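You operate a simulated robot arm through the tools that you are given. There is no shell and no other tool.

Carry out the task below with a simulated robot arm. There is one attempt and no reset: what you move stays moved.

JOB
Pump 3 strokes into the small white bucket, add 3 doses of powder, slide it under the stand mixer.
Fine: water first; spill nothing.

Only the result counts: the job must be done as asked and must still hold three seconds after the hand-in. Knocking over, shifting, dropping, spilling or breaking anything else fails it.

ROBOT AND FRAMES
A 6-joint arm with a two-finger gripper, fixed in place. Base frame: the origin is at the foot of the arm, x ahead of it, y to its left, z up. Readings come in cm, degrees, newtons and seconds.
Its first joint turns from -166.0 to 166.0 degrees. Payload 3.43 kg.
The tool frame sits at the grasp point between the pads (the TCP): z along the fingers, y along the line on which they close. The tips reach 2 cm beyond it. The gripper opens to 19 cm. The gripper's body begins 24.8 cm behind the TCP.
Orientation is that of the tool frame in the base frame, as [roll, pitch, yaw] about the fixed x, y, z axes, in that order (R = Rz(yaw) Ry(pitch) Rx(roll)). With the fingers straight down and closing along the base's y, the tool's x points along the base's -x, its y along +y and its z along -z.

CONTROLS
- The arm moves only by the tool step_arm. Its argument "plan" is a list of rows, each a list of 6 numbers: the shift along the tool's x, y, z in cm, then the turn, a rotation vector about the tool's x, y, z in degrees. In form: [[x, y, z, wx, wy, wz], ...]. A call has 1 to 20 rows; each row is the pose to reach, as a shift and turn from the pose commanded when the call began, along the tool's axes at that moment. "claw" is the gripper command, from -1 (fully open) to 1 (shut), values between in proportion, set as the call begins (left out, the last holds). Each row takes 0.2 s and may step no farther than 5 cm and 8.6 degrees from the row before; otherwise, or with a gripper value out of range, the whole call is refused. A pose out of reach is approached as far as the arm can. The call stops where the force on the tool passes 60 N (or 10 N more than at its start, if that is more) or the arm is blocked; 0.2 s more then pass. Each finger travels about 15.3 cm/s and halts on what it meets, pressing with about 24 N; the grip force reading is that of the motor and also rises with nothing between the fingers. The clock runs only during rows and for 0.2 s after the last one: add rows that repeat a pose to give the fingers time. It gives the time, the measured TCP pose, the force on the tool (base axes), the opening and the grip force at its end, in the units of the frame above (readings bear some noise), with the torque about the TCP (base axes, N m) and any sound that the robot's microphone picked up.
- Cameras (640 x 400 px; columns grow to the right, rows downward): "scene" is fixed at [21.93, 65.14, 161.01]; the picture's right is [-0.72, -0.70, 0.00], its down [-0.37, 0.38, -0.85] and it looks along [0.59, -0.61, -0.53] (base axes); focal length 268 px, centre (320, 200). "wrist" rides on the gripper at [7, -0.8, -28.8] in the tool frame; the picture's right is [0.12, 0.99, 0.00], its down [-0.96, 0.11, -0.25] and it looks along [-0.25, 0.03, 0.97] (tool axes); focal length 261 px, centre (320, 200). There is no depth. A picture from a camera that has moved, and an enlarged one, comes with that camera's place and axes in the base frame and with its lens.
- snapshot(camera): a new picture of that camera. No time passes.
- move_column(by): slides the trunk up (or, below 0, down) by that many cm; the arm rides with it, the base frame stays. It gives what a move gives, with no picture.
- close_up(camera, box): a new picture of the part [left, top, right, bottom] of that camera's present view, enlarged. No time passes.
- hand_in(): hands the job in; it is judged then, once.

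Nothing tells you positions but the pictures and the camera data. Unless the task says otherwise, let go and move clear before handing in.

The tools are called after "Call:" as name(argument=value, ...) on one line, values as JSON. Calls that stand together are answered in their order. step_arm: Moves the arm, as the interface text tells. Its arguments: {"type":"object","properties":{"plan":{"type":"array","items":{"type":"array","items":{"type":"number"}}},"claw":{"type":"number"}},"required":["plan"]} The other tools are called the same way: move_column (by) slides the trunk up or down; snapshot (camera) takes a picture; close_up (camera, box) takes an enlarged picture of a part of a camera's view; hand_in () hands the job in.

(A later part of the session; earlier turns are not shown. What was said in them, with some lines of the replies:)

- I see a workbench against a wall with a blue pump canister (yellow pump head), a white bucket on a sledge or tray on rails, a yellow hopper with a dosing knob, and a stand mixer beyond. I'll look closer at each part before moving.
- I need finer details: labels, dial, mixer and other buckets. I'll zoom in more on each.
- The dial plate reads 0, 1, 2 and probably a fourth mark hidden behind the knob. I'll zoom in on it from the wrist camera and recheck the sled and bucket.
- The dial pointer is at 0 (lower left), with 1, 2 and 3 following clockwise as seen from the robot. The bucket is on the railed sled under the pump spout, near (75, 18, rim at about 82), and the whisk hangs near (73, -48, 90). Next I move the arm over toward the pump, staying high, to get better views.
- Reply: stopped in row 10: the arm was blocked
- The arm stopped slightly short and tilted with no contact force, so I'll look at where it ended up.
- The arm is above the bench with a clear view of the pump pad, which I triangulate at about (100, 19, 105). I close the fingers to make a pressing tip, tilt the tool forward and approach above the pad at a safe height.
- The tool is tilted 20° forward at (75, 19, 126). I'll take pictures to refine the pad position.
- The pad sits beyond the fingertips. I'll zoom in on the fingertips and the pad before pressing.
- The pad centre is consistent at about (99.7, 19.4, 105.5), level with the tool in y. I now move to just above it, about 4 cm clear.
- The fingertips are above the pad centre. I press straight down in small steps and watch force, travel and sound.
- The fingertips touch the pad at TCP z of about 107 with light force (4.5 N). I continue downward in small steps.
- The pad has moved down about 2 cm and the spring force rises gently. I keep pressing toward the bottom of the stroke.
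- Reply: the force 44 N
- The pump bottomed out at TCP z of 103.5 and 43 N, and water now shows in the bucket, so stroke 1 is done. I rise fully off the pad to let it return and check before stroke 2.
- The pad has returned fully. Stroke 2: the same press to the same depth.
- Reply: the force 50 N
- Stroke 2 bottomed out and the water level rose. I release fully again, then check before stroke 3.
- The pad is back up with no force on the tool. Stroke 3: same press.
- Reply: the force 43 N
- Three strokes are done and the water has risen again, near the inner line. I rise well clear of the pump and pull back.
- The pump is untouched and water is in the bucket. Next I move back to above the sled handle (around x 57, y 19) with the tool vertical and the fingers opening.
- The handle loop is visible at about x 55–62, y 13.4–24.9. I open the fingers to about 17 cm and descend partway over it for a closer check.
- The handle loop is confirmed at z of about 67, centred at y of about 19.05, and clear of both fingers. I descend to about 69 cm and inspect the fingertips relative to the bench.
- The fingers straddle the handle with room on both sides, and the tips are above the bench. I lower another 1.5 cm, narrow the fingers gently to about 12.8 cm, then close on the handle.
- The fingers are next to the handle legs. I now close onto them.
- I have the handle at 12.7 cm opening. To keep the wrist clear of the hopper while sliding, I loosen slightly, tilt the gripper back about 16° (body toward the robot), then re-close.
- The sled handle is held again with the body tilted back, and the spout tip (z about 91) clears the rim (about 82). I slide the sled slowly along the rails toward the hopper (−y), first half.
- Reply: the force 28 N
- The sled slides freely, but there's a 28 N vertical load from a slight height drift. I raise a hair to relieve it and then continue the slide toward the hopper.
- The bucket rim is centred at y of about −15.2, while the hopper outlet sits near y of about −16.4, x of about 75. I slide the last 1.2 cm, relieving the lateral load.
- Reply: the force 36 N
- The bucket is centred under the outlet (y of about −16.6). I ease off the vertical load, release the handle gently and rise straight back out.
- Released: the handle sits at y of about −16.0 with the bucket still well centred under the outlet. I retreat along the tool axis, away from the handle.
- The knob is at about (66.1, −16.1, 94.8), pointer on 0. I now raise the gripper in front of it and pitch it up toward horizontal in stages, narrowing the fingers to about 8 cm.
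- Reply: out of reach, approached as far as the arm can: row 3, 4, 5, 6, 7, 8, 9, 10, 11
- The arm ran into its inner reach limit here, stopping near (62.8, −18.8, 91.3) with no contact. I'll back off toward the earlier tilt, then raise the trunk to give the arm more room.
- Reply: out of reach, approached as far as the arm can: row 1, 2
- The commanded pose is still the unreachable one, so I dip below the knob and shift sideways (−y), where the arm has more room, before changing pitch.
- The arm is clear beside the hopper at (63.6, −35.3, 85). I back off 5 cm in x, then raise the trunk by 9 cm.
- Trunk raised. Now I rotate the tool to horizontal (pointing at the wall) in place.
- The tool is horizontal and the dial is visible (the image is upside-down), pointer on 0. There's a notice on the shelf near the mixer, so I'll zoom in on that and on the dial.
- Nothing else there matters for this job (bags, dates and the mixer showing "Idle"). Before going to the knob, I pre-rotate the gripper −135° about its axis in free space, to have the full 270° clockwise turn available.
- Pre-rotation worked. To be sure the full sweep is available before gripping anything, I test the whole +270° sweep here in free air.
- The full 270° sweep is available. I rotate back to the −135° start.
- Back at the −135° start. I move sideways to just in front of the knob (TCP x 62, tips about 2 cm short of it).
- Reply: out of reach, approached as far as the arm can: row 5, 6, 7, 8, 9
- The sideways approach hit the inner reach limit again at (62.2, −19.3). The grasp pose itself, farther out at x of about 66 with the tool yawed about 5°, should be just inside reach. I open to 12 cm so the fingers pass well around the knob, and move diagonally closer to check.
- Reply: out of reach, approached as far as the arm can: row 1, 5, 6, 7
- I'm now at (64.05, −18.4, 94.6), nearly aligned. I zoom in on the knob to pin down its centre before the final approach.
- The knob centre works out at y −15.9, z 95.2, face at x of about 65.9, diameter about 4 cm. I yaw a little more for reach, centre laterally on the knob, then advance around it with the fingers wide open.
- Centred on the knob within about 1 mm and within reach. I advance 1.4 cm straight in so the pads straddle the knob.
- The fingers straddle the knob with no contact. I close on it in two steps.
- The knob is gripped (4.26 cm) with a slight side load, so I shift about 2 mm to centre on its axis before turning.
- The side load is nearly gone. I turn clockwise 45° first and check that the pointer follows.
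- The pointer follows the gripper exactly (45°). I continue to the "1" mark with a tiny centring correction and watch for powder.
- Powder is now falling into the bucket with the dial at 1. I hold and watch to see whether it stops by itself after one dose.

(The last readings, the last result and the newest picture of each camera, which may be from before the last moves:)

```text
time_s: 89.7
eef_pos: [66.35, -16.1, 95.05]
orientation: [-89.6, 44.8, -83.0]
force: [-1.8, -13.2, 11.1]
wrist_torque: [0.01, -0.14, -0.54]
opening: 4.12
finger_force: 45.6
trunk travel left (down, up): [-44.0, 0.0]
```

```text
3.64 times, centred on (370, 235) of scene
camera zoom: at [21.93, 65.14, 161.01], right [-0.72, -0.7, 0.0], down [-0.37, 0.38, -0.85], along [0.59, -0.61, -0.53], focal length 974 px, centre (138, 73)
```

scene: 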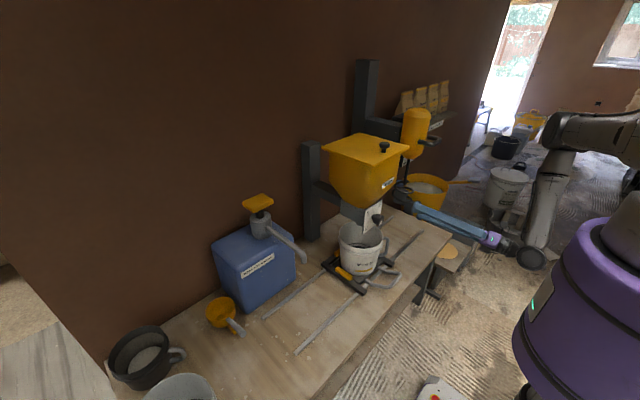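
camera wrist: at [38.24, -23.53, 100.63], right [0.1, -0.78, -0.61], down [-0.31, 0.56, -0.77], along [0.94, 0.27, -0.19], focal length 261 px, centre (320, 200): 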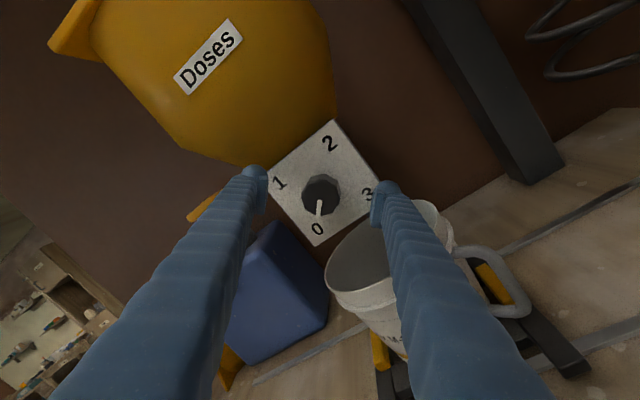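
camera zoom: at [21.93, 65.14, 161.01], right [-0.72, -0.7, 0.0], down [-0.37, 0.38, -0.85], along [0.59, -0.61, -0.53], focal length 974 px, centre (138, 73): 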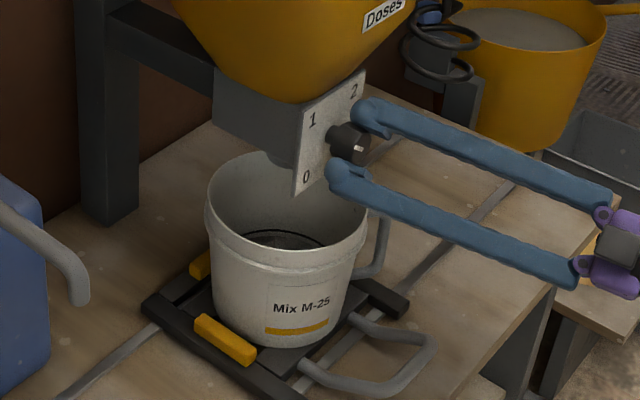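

The stream stopped by itself: one dose per mark. I turn the next 90° to "2" with a small centring shift, and pause there.

Call:
step_arm(plan=[[0, -0.1, 0, 0, 0, 0], [0, -0.1, 0, 0, 0, 6], [0, -0.1, 0, 0, 0, 12], [0, -0.1, 0, 0, 0, 18], [0, -0.1, 0, 0, 0, 24], [0, -0.1, 0, 0, 0, 30], [0, -0.1, 0, 0, 0, 36], [0, -0.1, 0, 0, 0, 42], [0, -0.1, 0, 0, 0, 48], [0, -0.1, 0, 0, 0, 54], [0, -0.1, 0, 0, 0, 60], [0, -0.1, 0, 0, 0, 66], [0, -0.1, 0, 0, 0, 72], [0, -0.1, 0, 0, 0, 78], [0, -0.1, 0, 0, 0, 84], [0, -0.1, 0, 0, 0, 90], [0, -0.1, 0, 0, 0, 90]], claw=1)

Call:
close_up(camera="scene", box=[320, 180, 420, 290])

Call:
close_up(camera="wrist", box=[250, 120, 400, 260])

```text
time_s: 93.2
eef_pos: [66.41, -16.05, 95.18]
orientation: [89.7, 45.1, 96.6]
force: [-5.9, -1.2, -0.4]
wrist_torque: [0.03, 0.37, -0.24]
opening: 4.12
finger_force: 45.1
trunk travel left (down, up): [-44.0, 0.0]
```

```text
3.64 times, centred on (370, 235) of scene
camera zoom: at [21.93, 65.14, 161.01], right [-0.72, -0.7, 0.0], down [-0.37, 0.38, -0.85], along [0.59, -0.61, -0.53], focal length 974 px, centre (138, 73)
```

zoom: 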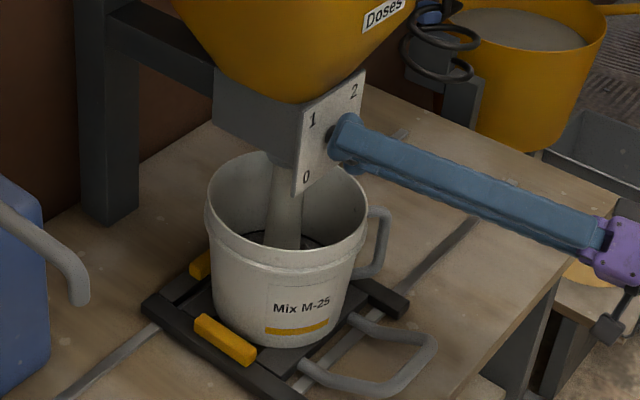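

```text
2.86 times, centred on (325, 190) of wrist
camera zoom: at [37.29, -15.07, 89.48], right [-0.1, 0.78, 0.62], down [-0.18, -0.62, 0.76], along [0.98, -0.04, 0.2], focal length 745 px, centre (306, 229)
```

zoom: 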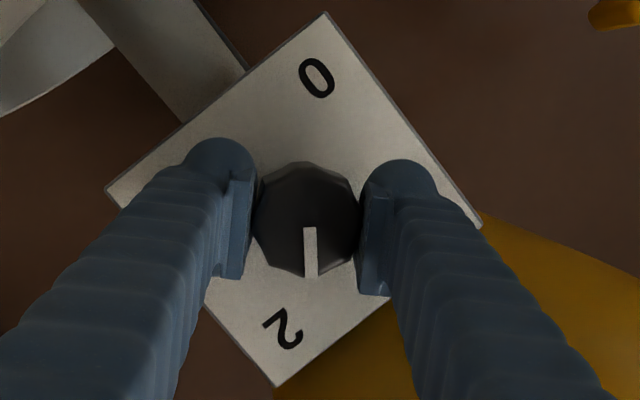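

The second dose is falling with the pointer on 2. I wait for it to finish.

Call:
step_arm(plan=[[0, 0, 0, 0, 0, 0], [0, 0, 0, 0, 0, 0], [0, 0, 0, 0, 0, 0], [0, 0, 0, 0, 0, 0], [0, 0, 0, 0, 0, 0]], claw=1)

Call:
close_up(camera="scene", box=[320, 180, 420, 290])

```text
time_s: 94.5
eef_pos: [66.34, -16.11, 95.12]
orientation: [89.7, 45.2, 96.6]
force: [-8.2, 0.7, -4.5]
wrist_torque: [0.01, 0.33, -0.3]
opening: 4.13
finger_force: 45.0
trunk travel left (down, up): [-44.0, 0.0]
```

```text
3.64 times, centred on (370, 235) of scene
camera zoom: at [21.93, 65.14, 161.01], right [-0.72, -0.7, 0.0], down [-0.37, 0.38, -0.85], along [0.59, -0.61, -0.53], focal length 974 px, centre (138, 73)
```

zoom: 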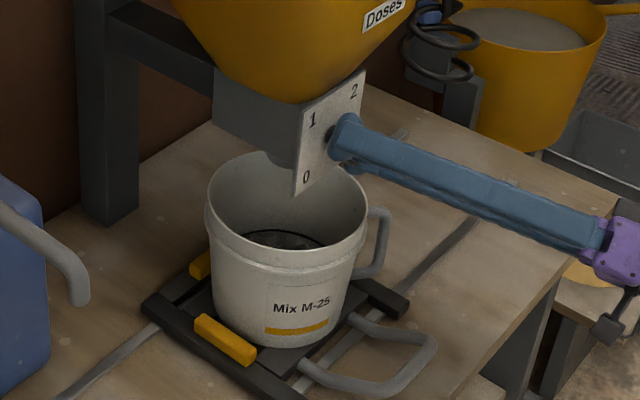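

Two doses are in. I turn the last 90° to "3".

Call:
step_arm(plan=[[0, 0, 0, 0, 0, 6], [0, 0, 0, 0, 0, 12], [0, 0, 0, 0, 0, 18], [0, 0, 0, 0, 0, 24], [0, 0, 0, 0, 0, 30], [0, 0, 0, 0, 0, 36], [0, 0, 0, 0, 0, 42], [0, 0, 0, 0, 0, 48], [0, 0, 0, 0, 0, 54], [0, 0, 0, 0, 0, 60], [0, 0, 0, 0, 0, 66], [0, 0, 0, 0, 0, 72], [0, 0, 0, 0, 0, 78], [0, 0, 0, 0, 0, 84], [0, 0, 0, 0, 0, 90], [0, 0, 0, 0, 0, 90]], claw=1)

Call:
close_up(camera="scene", box=[320, 180, 420, 290])

Call:
close_up(camera="wrist", box=[250, 120, 400, 260])

```text
time_s: 97.8
eef_pos: [66.41, -16.02, 95.12]
orientation: [89.7, -44.9, 97.0]
force: [2.2, -0.1, -1.1]
wrist_torque: [0.0, -0.31, -0.25]
opening: 4.13
finger_force: 45.5
trunk travel left (down, up): [-44.0, 0.0]
```

```text
3.64 times, centred on (370, 235) of scene
camera zoom: at [21.93, 65.14, 161.01], right [-0.72, -0.7, 0.0], down [-0.37, 0.38, -0.85], along [0.59, -0.61, -0.53], focal length 974 px, centre (138, 73)
```

zoom: 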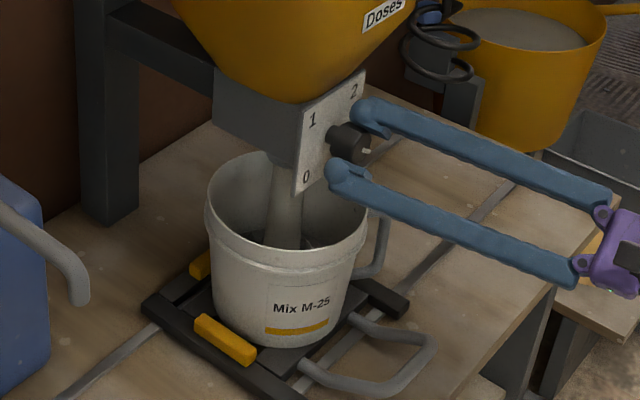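

```text
2.86 times, centred on (325, 190) of wrist
camera zoom: at [37.16, -13.86, 99.44], right [0.07, -0.61, 0.79], down [-0.15, -0.79, -0.6], along [0.99, -0.08, -0.15], focal length 745 px, centre (306, 229)
```

zoom: 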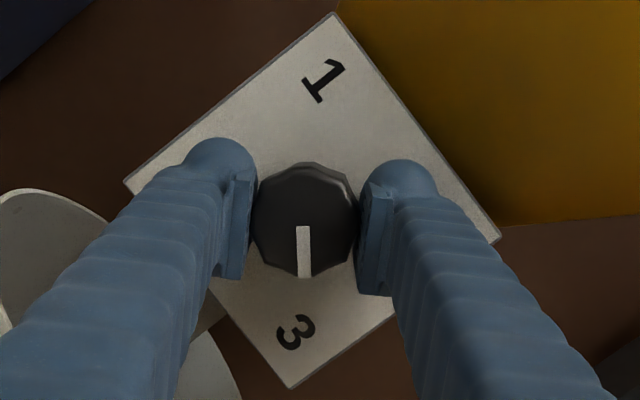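

The third dose is falling with the pointer on 3. I wait for the stream to end, then open the gripper.

Call:
step_arm(plan=[[0, 0, 0, 0, 0, 0], [0, 0, 0, 0, 0, 0], [0, 0, 0, 0, 0, 0], [0, 0, 0, 0, 0, 0], [0, 0, 0, 0, 0, 0], [0, 0, 0, 0, 0, 0]], claw=1)

Call:
close_up(camera="scene", box=[320, 180, 420, 290])

Call:
step_arm(plan=[[0, 0, 0, 0, 0, 0], [0, 0, 0, 0, 0, 0], [0, 0, 0, 0, 0, 0], [0, 0, 0, 0, 0, 0]], claw=-0.15)

Call:
close_up(camera="wrist", box=[230, 100, 420, 260])

```text
time_s: 99.2
eef_pos: [66.42, -16.11, 95.14]
orientation: [89.7, -44.7, 97.0]
force: [-0.2, 0.0, -0.7]
wrist_torque: [0.02, -0.35, -0.3]
opening: 4.12
finger_force: 45.0
trunk travel left (down, up): [-44.0, 0.0]
```

```text
3.64 times, centred on (370, 235) of scene
camera zoom: at [21.93, 65.14, 161.01], right [-0.72, -0.7, 0.0], down [-0.37, 0.38, -0.85], along [0.59, -0.61, -0.53], focal length 974 px, centre (138, 73)
```

zoom: 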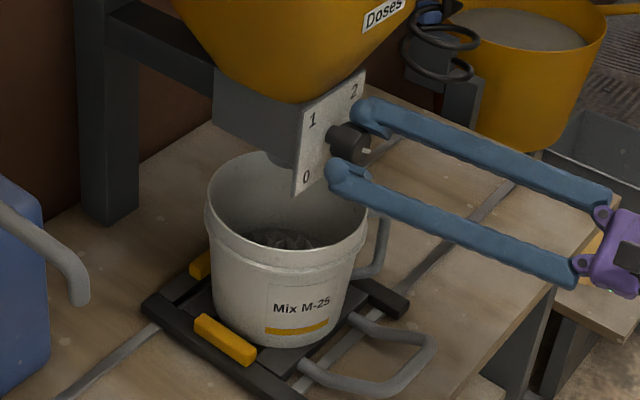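

```text
time_s: 100.2
eef_pos: [66.41, -16.0, 95.09]
orientation: [89.8, -44.9, 97.0]
force: [-3.7, 1.3, -2.0]
wrist_torque: [0.02, -0.13, -0.08]
opening: 10.75
finger_force: 0.0
trunk travel left (down, up): [-44.0, 0.0]
```

```text
2.50 times, centred on (325, 180) of wrist
camera zoom: at [37.14, -13.85, 99.43], right [0.07, -0.61, 0.79], down [-0.15, -0.79, -0.6], along [0.99, -0.08, -0.15], focal length 652 px, centre (308, 250)
```

zoom: 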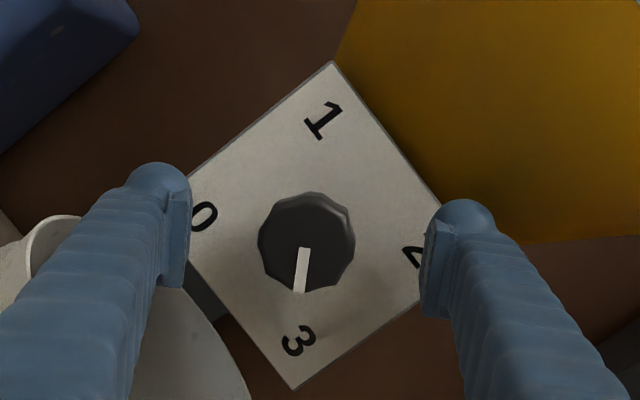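

Three doses are in, the stream has ended and the knob is released with the pointer on 3. I withdraw back and sideways along the reachable path, clear of the knob.

Call:
step_arm(plan=[[-0.08, 0.08, -0.72, 0, 0, 0], [-0.16, 0.16, -1.44, 0, 0, 0], [-0.53, 0.54, -2.1, 0, 0, 0], [-1.19, 1.2, -2.72, 0, 0, 0], [-1.99, 2.0, -3.36, 0, 0, 0], [-2.94, 2.94, -3.92, 0, 0, 0], [-4.26, 4.26, -4.35, 0, 0, 0], [-5.65, 5.65, -4.79, 0, 0, 0], [-7.04, 7.03, -5.23, 0, 0, 0], [-8.42, 8.41, -5.76, 0, 0, 0], [-9.8, 9.78, -6.3, 0, 0, 0], [-11.17, 11.15, -6.93, 0, 0, 0], [-11.17, 11.15, -6.93, 0, 0, 0]], claw=-0.15)

Call:
snapshot(camera="wrist")

Call:
snapshot(camera="scene")

```text
time_s: 103.0
eef_pos: [61.51, -32.66, 95.22]
orientation: [89.8, -44.8, 97.1]
force: [-0.3, -0.2, -0.7]
wrist_torque: [0.03, 0.03, 0.02]
opening: 10.92
finger_force: 0.0
trunk travel left (down, up): [-44.0, 0.0]
```

```text
taken
camera wrist: at [32.17, -30.28, 99.5], right [0.07, -0.61, 0.79], down [-0.15, -0.79, -0.6], along [0.99, -0.08, -0.15], focal length 261 px, centre (320, 200)
```

wrist: 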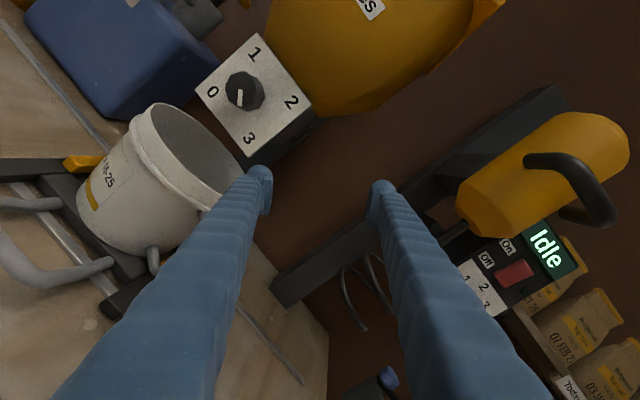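

```text
taken
```

scene: 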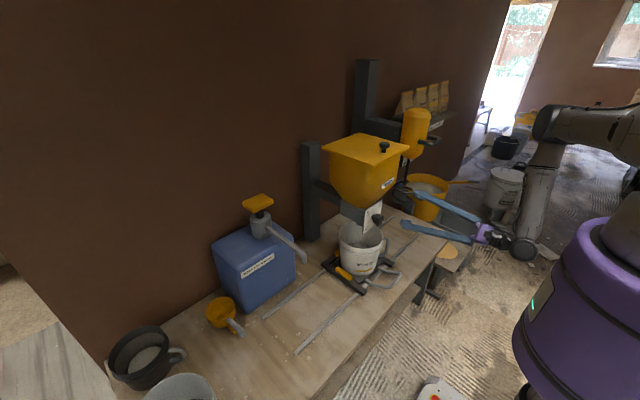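

I'll check the dial pointer and the bucket contents after release.

Call:
close_up(camera="wrist", box=[180, 20, 330, 180])

Call:
close_up(camera="scene", box=[330, 190, 420, 290])

Call:
close_up(camera="scene", box=[380, 90, 480, 230])

```text
2.50 times, centred on (255, 100) of wrist
camera zoom: at [32.17, -30.28, 99.5], right [0.07, -0.61, 0.79], down [-0.15, -0.79, -0.6], along [0.99, -0.08, -0.15], focal length 652 px, centre (482, 450)
```

zoom: 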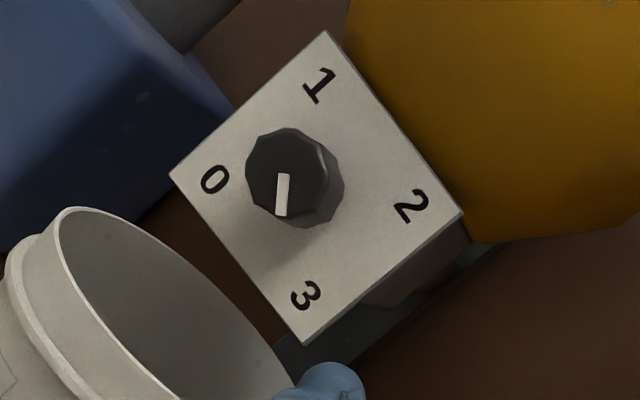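

```text
4.00 times, centred on (375, 240) of scene
camera zoom: at [21.93, 65.14, 161.01], right [-0.72, -0.7, 0.0], down [-0.37, 0.38, -0.85], along [0.59, -0.61, -0.53], focal length 1072 px, centre (100, 40)
```

zoom: 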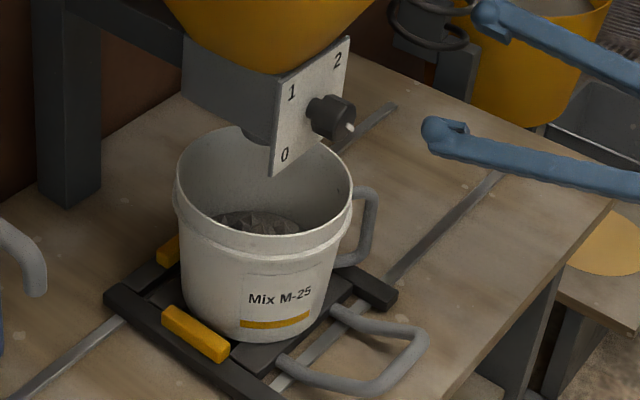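

```text
2.86 times, centred on (430, 160) of scene
camera zoom: at [21.93, 65.14, 161.01], right [-0.72, -0.7, 0.0], down [-0.37, 0.38, -0.85], along [0.59, -0.61, -0.53], focal length 766 px, centre (6, 314)
```

zoom: 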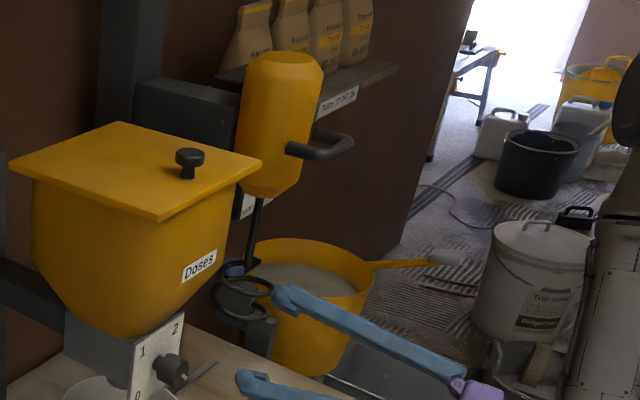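

The pointer stays on 3, powder sits on the water in the bucket, and nothing is spilled. I unwind the gripper roll in free space, narrowing the fingers to 8 cm.

Call:
step_arm(plan=[[0, 0, 0, 0, 0, -8], [0, 0, 0, 0, 0, -16], [0, 0, 0, 0, 0, -24], [0, 0, 0, 0, 0, -32], [0, 0, 0, 0, 0, -40], [0, 0, 0, 0, 0, -48], [0, 0, 0, 0, 0, -56], [0, 0, 0, 0, 0, -64], [0, 0, 0, 0, 0, -72], [0, 0, 0, 0, 0, -80], [0, 0, 0, 0, 0, -88], [0, 0, 0, 0, 0, -96], [0, 0, 0, 0, 0, -104], [0, 0, 0, 0, 0, -112], [0, 0, 0, 0, 0, -120], [0, 0, 0, 0, 0, -128], [0, 0, 0, 0, 0, -135], [0, 0, 0, 0, 0, -135]], claw=0.158)

Call:
step_arm(plan=[[0, 0, 0, 2.5, 0, 0], [0, 0, 0, 5, 0, 0], [0, 0, 0, 6.8, 0, 0], [0, 0, 0, 6.8, 0, 0]], claw=0.158)

```text
time_s: 106.8
eef_pos: [61.45, -32.65, 95.17]
orientation: [-52.5, 89.5, -45.6]
force: [-0.1, 0.1, -0.2]
wrist_torque: [0.04, 0.03, -0.04]
opening: 8.0
finger_force: 0.1
trunk travel left (down, up): [-44.0, 0.0]
```

```text
time_s: 107.8
eef_pos: [61.44, -32.6, 95.17]
orientation: [-37.7, 89.7, -37.7]
force: [-0.7, 1.1, 0.1]
wrist_torque: [0.01, 0.0, 0.01]
opening: 8.0
finger_force: 0.0
trunk travel left (down, up): [-44.0, 0.0]
```

Now I pitch the tool back down in place to about 52°, then lower the trunk back to its original height.

Call:
step_arm(plan=[[0, 0, 0, 0, 6, 0], [0, 0, 0, 0, 12, 0], [0, 0, 0, 0, 18, 0], [0, 0, 0, 0, 24, 0], [0, 0, 0, 0, 30, 0], [0, 0, 0, 0, 36, 0], [0, 0, 0, 0, 38, 0], [0, 0, 0, 0, 38, 0]], claw=0.158)

Call:
snapshot(camera="wrist")

```text
time_s: 109.7
eef_pos: [61.37, -32.45, 95.24]
orientation: [-179.7, 52.2, -179.8]
force: [0.1, -0.1, -0.2]
wrist_torque: [0.01, -0.05, 0.04]
opening: 8.02
finger_force: 0.0
trunk travel left (down, up): [-44.0, 0.0]
```

```text
taken
camera wrist: at [34.33, -33.34, 107.23], right [-0.07, 0.99, -0.1], down [0.39, 0.12, 0.91], along [0.92, 0.03, -0.4], focal length 261 px, centre (320, 200)
```

wrist: 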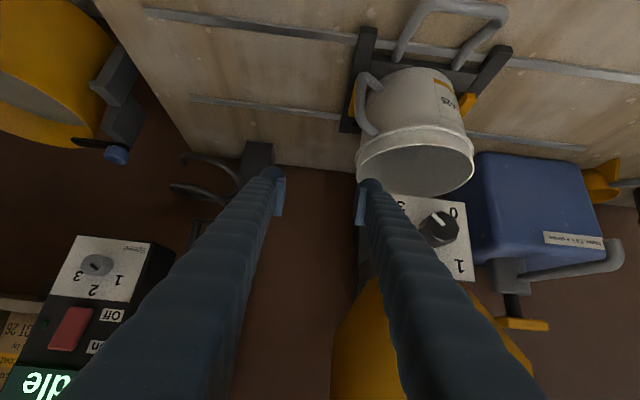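

All clear and the pointer is still on 3. I back off 5 cm, then lower the trunk by 9 cm.

Call:
step_arm(plan=[[1.0, 0, -1.3, 0, 0, 0], [2.0, 0, -2.6, 0, 0, 0], [3.07, 0, -3.95, 0, 0, 0], [3.07, 0, -3.95, 0, 0, 0]], claw=0.158)

Call:
move_column(by=-9)

```text
time_s: 110.7
eef_pos: [56.48, -32.74, 95.06]
orientation: [-179.7, 52.2, -179.7]
force: [-0.4, -0.4, -0.1]
wrist_torque: [0.01, -0.02, 0.04]
opening: 7.99
finger_force: 0.0
trunk travel left (down, up): [-44.0, 0.0]
```

```text
time_s: 111.9
eef_pos: [56.45, -32.61, 86.27]
orientation: [-179.7, 52.3, -179.7]
force: [1.1, -0.1, 0.5]
wrist_torque: [-0.02, 0.01, 0.0]
opening: 8.0
finger_force: 0.0
trunk travel left (down, up): [-35.0, 9.0]
```

Now I tilt back to 16° and head for the pre-grasp spot above the sled handle.

Call:
step_arm(plan=[[0.67, 0, -0.24, 0, 6, 0], [1.34, 0, -0.48, 0, 12, 0], [2.0, 0, -0.72, 0, 18, 0], [2.7, 0, -0.96, 0, 24, 0], [3.35, 0, -1.2, 0, 30, 0], [4.02, 0, -1.44, 0, 36.2, 0], [4.02, 0, -1.44, 0, 36.2, 0]], claw=0.158)

Call:
step_arm(plan=[[0, 2, 0, 0, 0, 0], [0, 4, 0, 0, 0, 0], [0, 6, 0, 0, 0, 0], [0, 8, 0, 0, 0, 0], [0, 10, 0, 0, 0, 0], [0, 12, 0, 0, 0, 0], [0, 14, 0, 0, 0, 0], [0, 16, 0, 0, 0, 0], [0, 16.6, 0, 0, 0, 0], [0, 16.6, 0, 0, 0, 0]], claw=-0.6)

Call:
snapshot(camera="wrist")

```text
time_s: 113.5
eef_pos: [52.69, -32.75, 83.78]
orientation: [-179.8, 16.0, 179.9]
force: [0.0, -0.4, 0.5]
wrist_torque: [-0.08, 0.05, -0.01]
opening: 8.02
finger_force: 0.1
trunk travel left (down, up): [-35.0, 9.0]
```

```text
time_s: 115.7
eef_pos: [52.84, -16.12, 83.7]
orientation: [-179.7, 16.0, -179.9]
force: [0.0, -0.5, 0.6]
wrist_torque: [-0.02, 0.01, -0.03]
opening: 15.2
finger_force: 0.1
trunk travel left (down, up): [-35.0, 9.0]
```

```text
taken
camera wrist: at [38.08, -16.72, 109.38], right [-0.11, 0.99, -0.04], down [0.86, 0.12, 0.5], along [0.5, 0.03, -0.86], focal length 261 px, centre (320, 200)
```

wrist: 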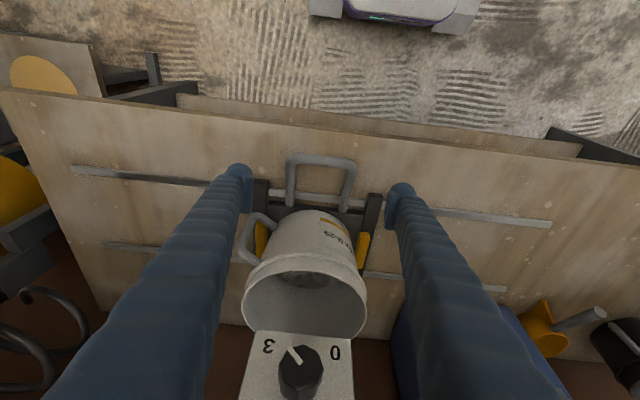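

The handle is between the open fingers, centred at y of about −15.9. I descend along the tool axis to the previous grasp height.

Call:
step_arm(plan=[[0.1, 0.1, 2.5, 0, 0, 0], [0.1, 0.2, 5, 0, 0, 0], [0.2, 0.2, 7.5, 0, 0, 0], [0.2, 0.2, 10, 0, 0, 0], [0.3, 0.2, 12, 0, 0, 0], [0.33, 0.2, 14, 0, 0, 0], [0.33, 0.2, 15.2, 0, 0, 0], [0.33, 0.2, 16, 0, 0, 0], [0.33, 0.2, 16, 0, 0, 0]], claw=-0.6)

Call:
snapshot(camera="wrist")

```text
time_s: 117.7
eef_pos: [56.9, -15.74, 68.37]
orientation: [-179.7, 16.0, -179.9]
force: [-1.2, -0.7, -0.4]
wrist_torque: [0.02, 0.0, -0.02]
opening: 15.2
finger_force: 0.0
trunk travel left (down, up): [-35.0, 9.0]
```

```text
taken
camera wrist: at [42.14, -16.46, 94.06], right [-0.11, 0.99, -0.04], down [0.86, 0.12, 0.5], along [0.5, 0.03, -0.86], focal length 261 px, centre (320, 200)
```

wrist: 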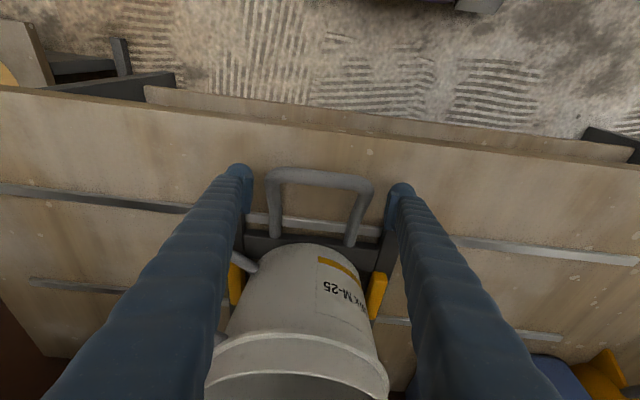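

Centred on the handle. I close gently, then grip.

Call:
step_arm(plan=[[0, 0, 0, 0, 0, 0], [0, 0, 0, 0, 0, 0]], claw=-0.36)

Call:
step_arm(plan=[[0, 0, 0, 0, 0, 0], [0, 0, 0, 0, 0, 0]], claw=0)

Call:
snapshot(camera="wrist")

Call:
close_up(camera="scene", box=[320, 170, 470, 300])

```text
time_s: 118.3
eef_pos: [56.81, -15.73, 68.25]
orientation: [-179.8, 16.1, -179.9]
force: [-0.1, -1.1, -0.6]
wrist_torque: [0.01, -0.03, 0.0]
opening: 12.99
finger_force: 0.7
trunk travel left (down, up): [-35.0, 9.0]
```

```text
time_s: 118.9
eef_pos: [57.0, -15.81, 68.37]
orientation: [-179.8, 16.1, -180.0]
force: [0.5, -2.0, 2.1]
wrist_torque: [0.04, 0.09, -0.45]
opening: 12.69
finger_force: 45.4
trunk travel left (down, up): [-35.0, 9.0]
```

```text
taken
camera wrist: at [42.15, -16.46, 94.08], right [-0.11, 0.99, -0.04], down [0.86, 0.12, 0.5], along [0.5, 0.03, -0.86], focal length 261 px, centre (320, 200)
```

wrist: 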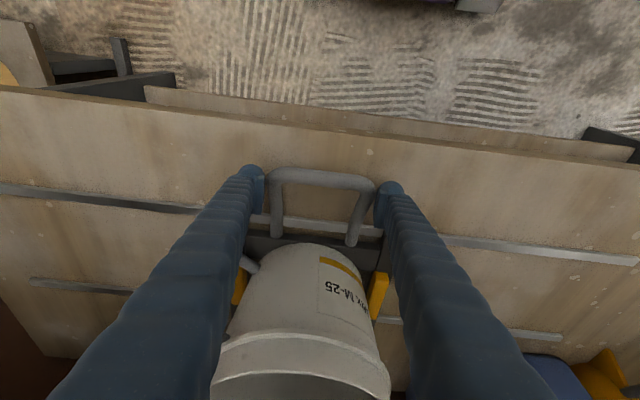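

```text
3.08 times, centred on (395, 235) of scene
camera zoom: at [21.93, 65.14, 161.01], right [-0.72, -0.7, 0.0], down [-0.37, 0.38, -0.85], along [0.59, -0.61, -0.53], focal length 824 px, centre (89, 92)
```

zoom: 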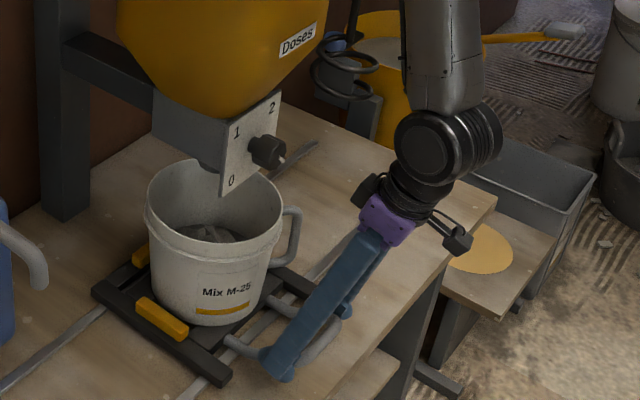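

I hold the handle. The whisk axis is at about (74, −51), its bottom near z 84.5–87, while the rim is at about 82. I slide halfway, to y of about −33, and check the clearance there.

Call:
step_arm(plan=[[0, -0.3, 0, 0, 0, 0], [0, -0.9, 0, 0, 0, 0], [0, -1.7, 0, 0, 0, 0], [0, -2.6, 0, 0, 0, 0], [0, -3.6, 0, 0, 0, 0], [0, -4.6, 0, 0, 0, 0], [0, -5.6, 0, 0, 0, 0], [0, -6.6, 0, 0, 0, 0], [0, -7.6, 0, 0, 0, 0], [0, -8.6, 0, 0, 0, 0], [0, -9.6, 0, 0, 0, 0], [0, -10.6, 0, 0, 0, 0], [0, -11.6, 0, 0, 0, 0], [0, -12.6, 0, 0, 0, 0], [0, -13.6, 0, 0, 0, 0], [0, -14.6, 0, 0, 0, 0], [0, -15.5, 0, 0, 0, 0], [0, -16.2, 0, 0, 0, 0], [0, -16.7, 0, 0, 0, 0], [0, -17.0, 0, 0, 0, 0]], claw=0)

Call:
snapshot(camera="scene")

Call:
snapshot(camera="wrist")

Call:
close_up(camera="scene", box=[350, 150, 450, 280])

```text
time_s: 123.1
eef_pos: [56.79, -32.95, 68.39]
orientation: [-179.7, 16.1, -179.9]
force: [3.1, -1.2, 11.0]
wrist_torque: [0.38, -0.12, 0.12]
opening: 12.66
finger_force: 45.3
trunk travel left (down, up): [-35.0, 9.0]
```

```text
taken
```

scene: 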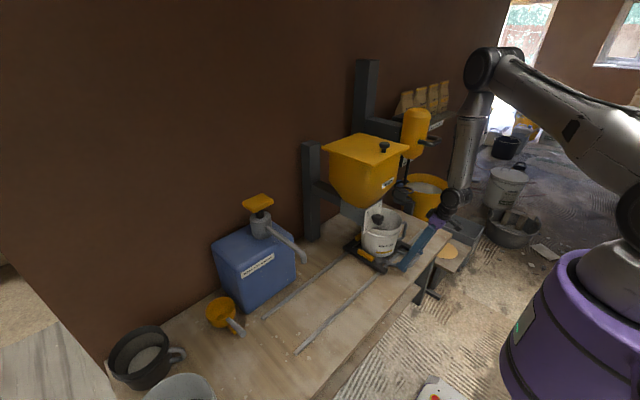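

```text
taken
camera wrist: at [42.11, -33.58, 94.08], right [-0.11, 0.99, -0.04], down [0.86, 0.12, 0.5], along [0.5, 0.03, -0.86], focal length 261 px, centre (320, 200)
```

wrist: 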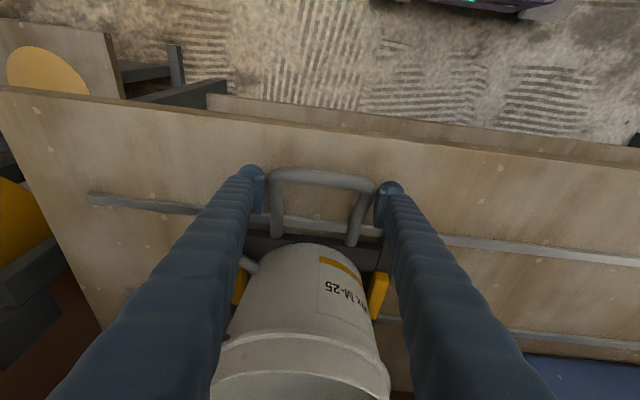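

```text
3.08 times, centred on (400, 215) of scene
camera zoom: at [21.93, 65.14, 161.01], right [-0.72, -0.7, 0.0], down [-0.37, 0.38, -0.85], along [0.59, -0.61, -0.53], focal length 824 px, centre (74, 154)
```

zoom: 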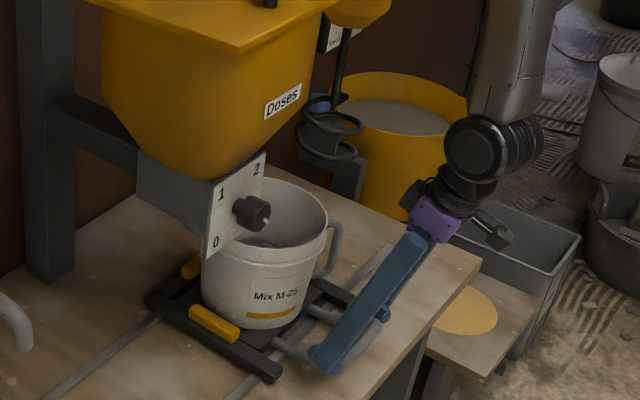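

The spacing now makes sense: the stations sit 35 cm apart (18.8, −16.2, about −51.2), with the rails ending about 2 cm beyond. I slide 6 cm more so the leading rim is just under the whisk edge, and verify clearance.

Call:
step_arm(plan=[[0, -0.3, 0, 0, 0, 0], [0, -0.8, 0, 0, 0, 0], [0, -1.5, 0, 0, 0, 0], [0, -2.2, 0, 0, 0, 0], [0, -2.9, 0, 0, 0, 0], [0, -3.6, 0, 0, 0, 0], [0, -4.3, 0, 0, 0, 0], [0, -5.0, 0, 0, 0, 0], [0, -5.6, 0, 0, 0, 0], [0, -6.0, 0, 0, 0, 0]], claw=0)

Call:
close_up(camera="scene", box=[360, 150, 450, 260])

Call:
snapshot(camera="wrist")

```text
time_s: 125.3
eef_pos: [56.77, -38.83, 68.39]
orientation: [-179.8, 15.9, -179.9]
force: [0.1, -0.8, -3.7]
wrist_torque: [0.18, -0.19, 0.22]
opening: 12.68
finger_force: 44.9
trunk travel left (down, up): [-35.0, 9.0]
```

```text
3.64 times, centred on (405, 205) of scene
camera zoom: at [21.93, 65.14, 161.01], right [-0.72, -0.7, 0.0], down [-0.37, 0.38, -0.85], along [0.59, -0.61, -0.53], focal length 974 px, centre (11, 182)
```

zoom: 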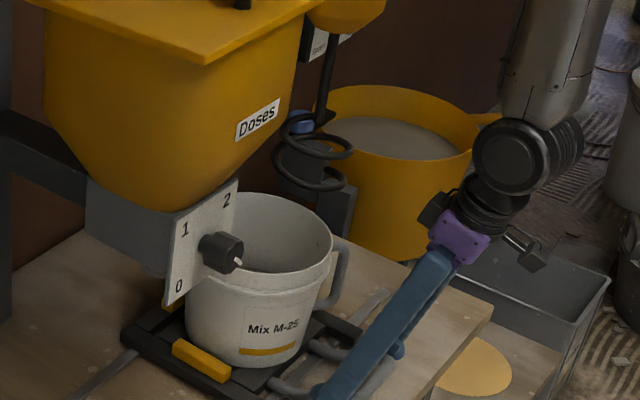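

```text
taken
camera wrist: at [42.15, -39.53, 94.11], right [-0.11, 0.99, -0.04], down [0.86, 0.12, 0.5], along [0.5, 0.03, -0.86], focal length 261 px, centre (320, 200)
```

wrist: 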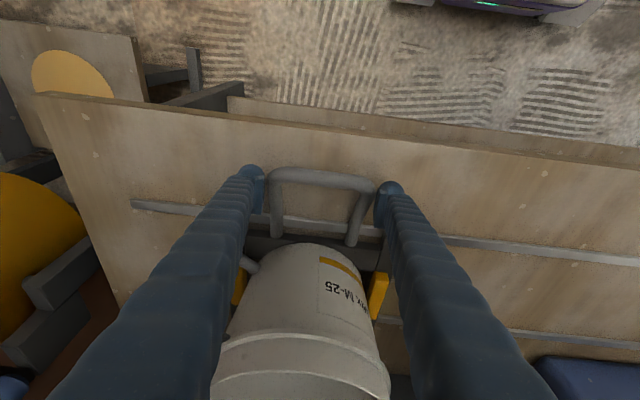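

The whisk ring is clearly above the rim by about 5 cm. I continue slowly to the mixer station at y of about −51.

Call:
step_arm(plan=[[0, -0.3, 0, 0, 0, 0], [0, -0.8, 0, 0, 0, 0], [0, -1.5, 0, 0, 0, 0], [0, -2.3, 0, 0, 0, 0], [0, -3.1, 0, 0, 0, 0], [0, -3.9, 0, 0, 0, 0], [0, -4.7, 0, 0, 0, 0], [0, -5.5, 0, 0, 0, 0], [0, -6.3, 0, 0, 0, 0], [0, -7.1, 0, 0, 0, 0], [0, -7.9, 0, 0, 0, 0], [0, -8.6, 0, 0, 0, 0], [0, -9.2, 0, 0, 0, 0], [0, -9.7, 0, 0, 0, 0], [0, -10.0, 0, 0, 0, 0]], claw=0)

Call:
close_up(camera="scene", box=[360, 120, 470, 260])

Call:
snapshot(camera="wrist")

Call:
snapshot(camera="scene")

```text
time_s: 128.5
eef_pos: [56.86, -49.01, 68.25]
orientation: [-179.8, 16.0, -179.9]
force: [-5.1, -0.7, 1.5]
wrist_torque: [0.08, -0.08, 0.35]
opening: 12.66
finger_force: 44.8
trunk travel left (down, up): [-35.0, 9.0]
```

```text
2.86 times, centred on (415, 190) of scene
camera zoom: at [21.93, 65.14, 161.01], right [-0.72, -0.7, 0.0], down [-0.37, 0.38, -0.85], along [0.59, -0.61, -0.53], focal length 766 px, centre (49, 229)
```

zoom: 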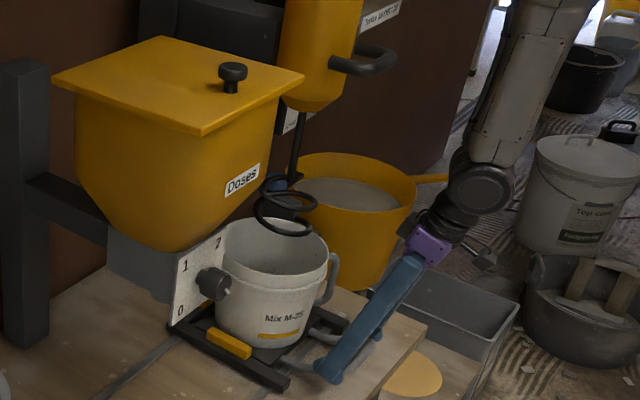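

```text
taken
camera wrist: at [42.12, -49.55, 94.12], right [-0.11, 0.99, -0.04], down [0.86, 0.12, 0.5], along [0.5, 0.03, -0.86], focal length 261 px, centre (320, 200)
```

wrist: 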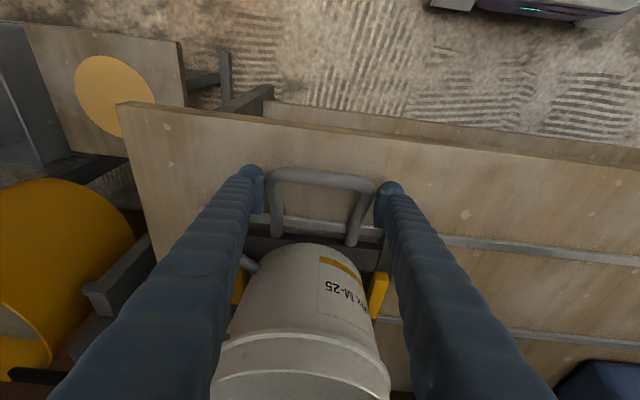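

```text
taken
```

scene: 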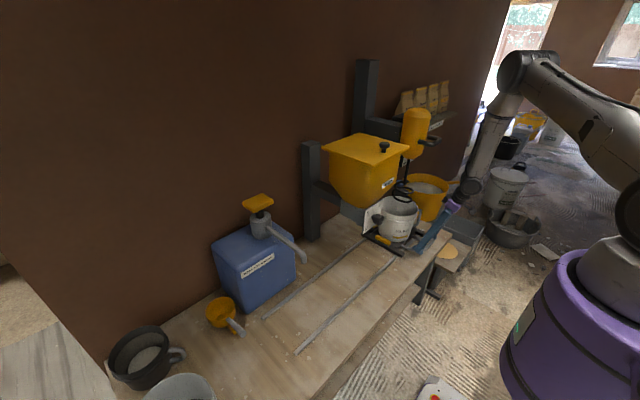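

Nearly there: I slide the last 2.2 cm to centre the bucket under the whisk.

Call:
step_arm(plan=[[0, -0.3, 0, 0, 0, 0], [0, -0.7, 0, 0, 0, 0], [0, -1.1, 0, 0, 0, 0], [0, -1.5, 0, 0, 0, 0], [0, -1.9, 0, 0, 0, 0], [0, -2.2, 0, 0, 0, 0], [0, -2.2, 0, 0, 0, 0]], claw=0)

Call:
close_up(camera="scene", box=[360, 150, 450, 260])

Call:
snapshot(camera="wrist")

```text
time_s: 130.1
eef_pos: [56.82, -50.92, 68.33]
orientation: [-179.8, 16.1, -179.9]
force: [-1.5, 5.3, 4.3]
wrist_torque: [0.12, 0.24, -0.59]
opening: 12.68
finger_force: 45.1
trunk travel left (down, up): [-35.0, 9.0]
```

```text
3.64 times, centred on (405, 205) of scene
camera zoom: at [21.93, 65.14, 161.01], right [-0.72, -0.7, 0.0], down [-0.37, 0.38, -0.85], along [0.59, -0.61, -0.53], focal length 974 px, centre (11, 182)
```

zoom: 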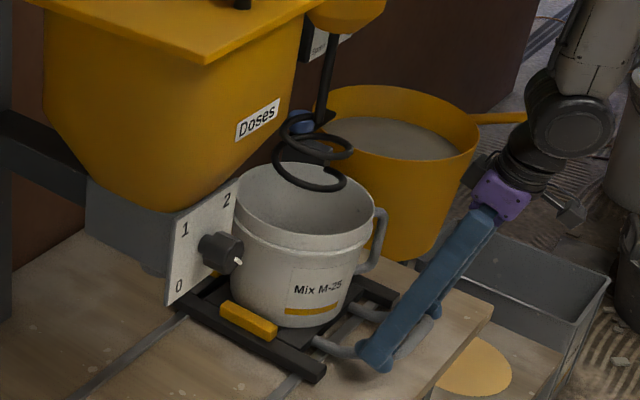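

```text
taken
camera wrist: at [42.12, -51.68, 94.12], right [-0.11, 0.99, -0.04], down [0.86, 0.12, 0.5], along [0.5, 0.03, -0.86], focal length 261 px, centre (320, 200)
```

wrist: 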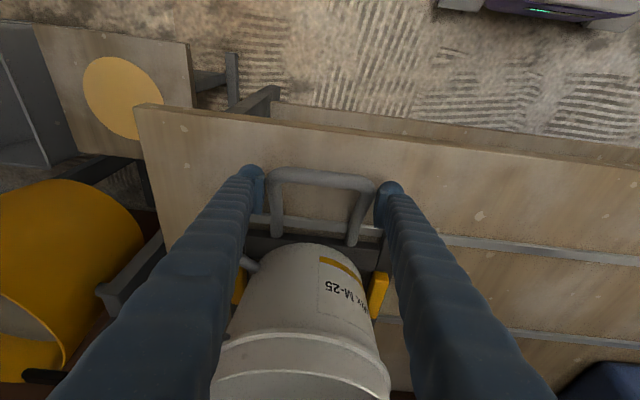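

The bucket is under the whisk: both the rim centre and the rail symmetry put the station at y of about −51.1. I nudge 0.2 cm, then release the handle gently.

Call:
step_arm(plan=[[0, -0.1, 0, 0, 0, 0], [0, -0.2, 0, 0, 0, 0], [0, -0.2, 0, 0, 0, 0]], claw=0)

Call:
step_arm(plan=[[0, 0, 0, 0, 0, 0], [0, 0, 0, 0, 0, 0], [0, 0, 0, 0, 0, 0]], claw=-0.45)

Call:
step_arm(plan=[[0, 0, 0, 0, 0, 0], [0, 0, 0, 0, 0, 0]], claw=-0.55)

Call:
snapshot(camera="wrist")

Call:
close_up(camera="scene", box=[360, 150, 450, 260])

```text
time_s: 130.9
eef_pos: [56.97, -50.98, 68.31]
orientation: [-179.9, 16.1, -179.9]
force: [-5.0, 23.3, 5.4]
wrist_torque: [0.73, 0.26, -0.49]
opening: 12.66
finger_force: 44.9
trunk travel left (down, up): [-35.0, 9.0]
```

```text
time_s: 131.7
eef_pos: [56.86, -51.25, 68.4]
orientation: [-179.9, 16.1, -179.9]
force: [0.4, -0.8, -0.9]
wrist_torque: [0.01, 0.0, 0.02]
opening: 13.77
finger_force: 0.1
trunk travel left (down, up): [-35.0, 9.0]
```

```text
time_s: 132.3
eef_pos: [56.87, -51.24, 68.33]
orientation: [-179.8, 16.0, -179.9]
force: [-0.8, -0.4, 0.6]
wrist_torque: [-0.01, -0.02, 0.01]
opening: 14.71
finger_force: 0.1
trunk travel left (down, up): [-35.0, 9.0]
```

```text
taken
camera wrist: at [42.18, -51.91, 94.11], right [-0.11, 0.99, -0.04], down [0.86, 0.12, 0.5], along [0.5, 0.03, -0.86], focal length 261 px, centre (320, 200)
```

wrist: 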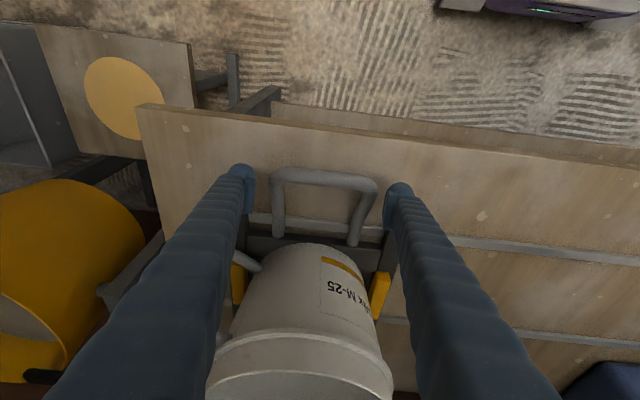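

```text
3.64 times, centred on (405, 205) of scene
camera zoom: at [21.93, 65.14, 161.01], right [-0.72, -0.7, 0.0], down [-0.37, 0.38, -0.85], along [0.59, -0.61, -0.53], focal length 974 px, centre (11, 182)
```

zoom: 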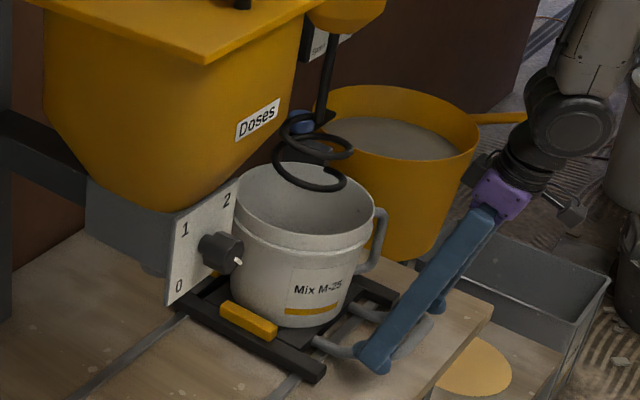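

Released. The sled had reached its end (23 N at the last nudge without motion), with the bucket under the whisk. I retreat along the tool axis and inspect.

Call:
step_arm(plan=[[0, 0.3, -1, 0, 0, 0], [0, 0.4, -3, 0, 0, 0], [0, 0.4, -6, 0, 0, 0], [0, 0.4, -9, 0, 0, 0], [0, 0.4, -12, 0, 0, 0], [0, 0.4, -15, 0, 0, 0], [0, 0.4, -15, 0, 0, 0]], claw=-0.55)

Call:
snapshot(camera="wrist")

Call:
snapshot(camera="scene")

```text
time_s: 133.9
eef_pos: [52.46, -50.81, 82.86]
orientation: [-179.8, 16.0, -179.9]
force: [-0.6, -0.3, -1.2]
wrist_torque: [-0.03, 0.08, -0.02]
opening: 14.72
finger_force: 0.2
trunk travel left (down, up): [-35.0, 9.0]
```

```text
taken
camera wrist: at [37.76, -51.5, 108.49], right [-0.11, 0.99, -0.04], down [0.86, 0.12, 0.5], along [0.5, 0.03, -0.86], focal length 261 px, centre (320, 200)
```

wrist: 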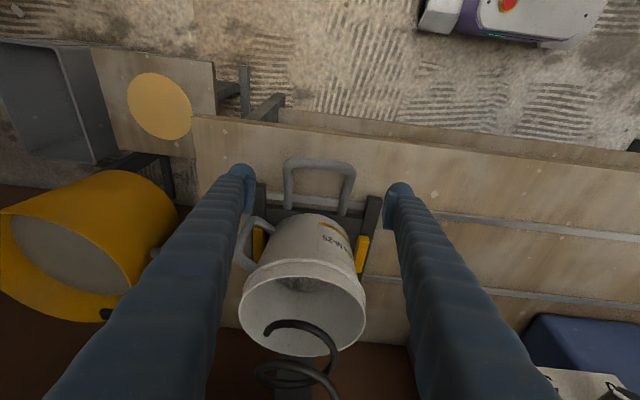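

```text
taken
```

scene: 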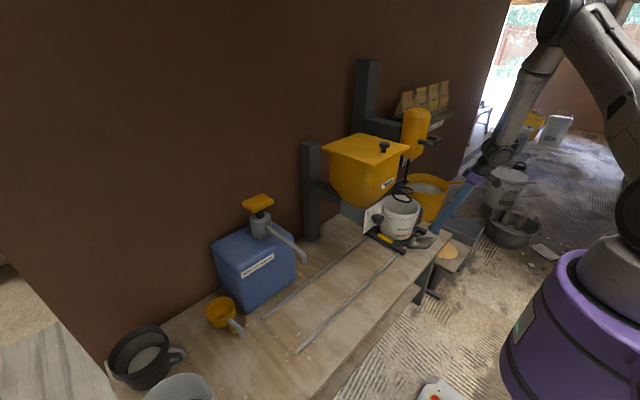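

The bucket rim centre and whisk axis coincide within about 1 cm (y about −50.8, x about 73.5). I'll check the contents and surroundings for spills.

Call:
close_up(camera="wrist", box=[220, 140, 400, 390])

Call:
close_up(camera="scene", box=[330, 150, 460, 280])

Call:
close_up(camera="scene", box=[190, 180, 370, 370])

```text
1.60 times, centred on (310, 265) of wrist
camera zoom: at [37.76, -51.5, 108.49], right [-0.11, 0.99, -0.04], down [0.86, 0.12, 0.5], along [0.5, 0.03, -0.86], focal length 417 px, centre (336, 96)
```

zoom: 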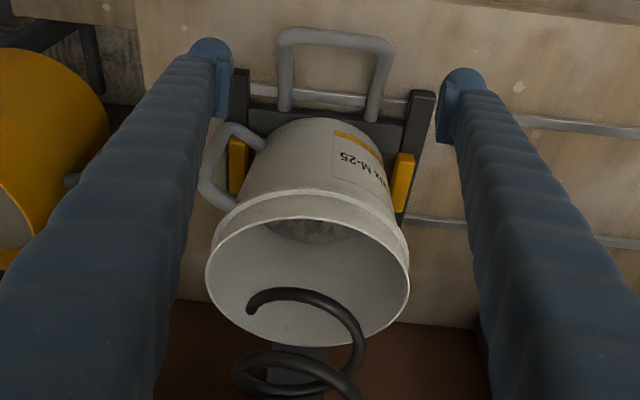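

```text
3.08 times, centred on (395, 215) of scene
camera zoom: at [21.93, 65.14, 161.01], right [-0.72, -0.7, 0.0], down [-0.37, 0.38, -0.85], along [0.59, -0.61, -0.53], focal length 824 px, centre (89, 154)
```

zoom: 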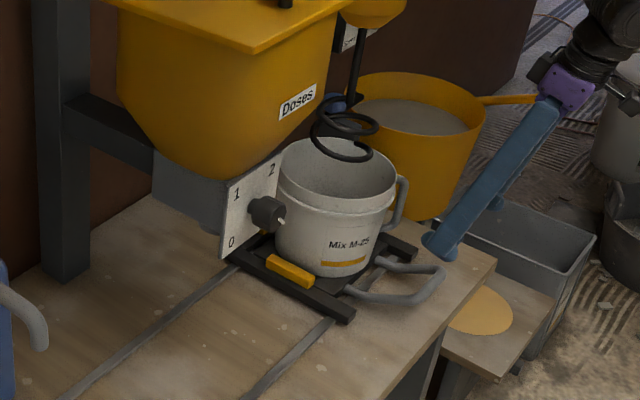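

```text
2.11 times, centred on (280, 275) of scene
camera zoom: at [21.93, 65.14, 161.01], right [-0.72, -0.7, 0.0], down [-0.37, 0.38, -0.85], along [0.59, -0.61, -0.53], focal length 564 px, centre (404, 42)
```

zoom: 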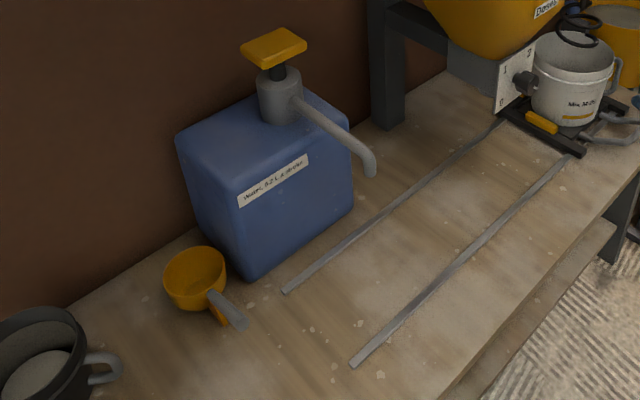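

The bench is clean, the pump, hopper and other items are untouched, and the bucket stands on the sled under the whisk with water and powder inside. I back the arm off further before handing in.

Call:
step_arm(plan=[[0, 0, -3, 0, 0, 0], [0, 0, -6, 0, 0, 0], [0, 0, -9, 0, 0, 0], [0, 0, -12, 0, 0, 0], [0, 0, -12, 0, 0, 0]], claw=-0.55)

Call:
snapshot(camera="scene")

```text
time_s: 135.1
eef_pos: [49.4, -50.69, 94.38]
orientation: [-179.7, 16.0, -180.0]
force: [0.5, -0.2, 0.0]
wrist_torque: [-0.01, 0.03, 0.01]
opening: 14.75
finger_force: 0.0
trunk travel left (down, up): [-35.0, 9.0]
```

```text
taken
```

scene: 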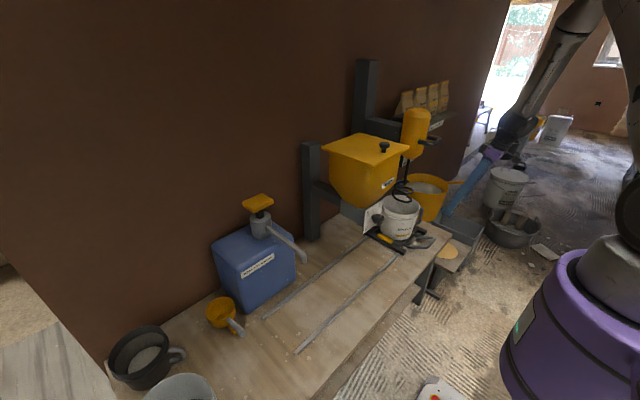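

The arm is clear and the bucket rests under the mixer with three strokes of water and three doses of powder, nothing spilled. I hand in the job.

Call:
hand_in()

```text
The job is handed in.
```

The job is done and handed in: the small white bucket got three pump strokes of water, then three doses of powder, and now stands on its sled under the stand mixer. I haven't had the judging result back.

- **Water:** each stroke went all the way down and fully back up, and water showed in the bucket after the first. It went in before any powder.
- **Powder:** I turned the hopper dial from 0 to 3. One dose fell at each mark and stopped by itself before I turned on. The dial is left on 3.
- **Mixer:** I slid the sled to the end of the rails. The bucket is centred under the whisk to within about 1 cm, and the whisk hangs about 5 cm above the rim. I left the mixer off.
- **Spills and surroundings:** the camera views showed no spills and nothing else moved. I let go of the sled handle and moved the arm clear before handing in.
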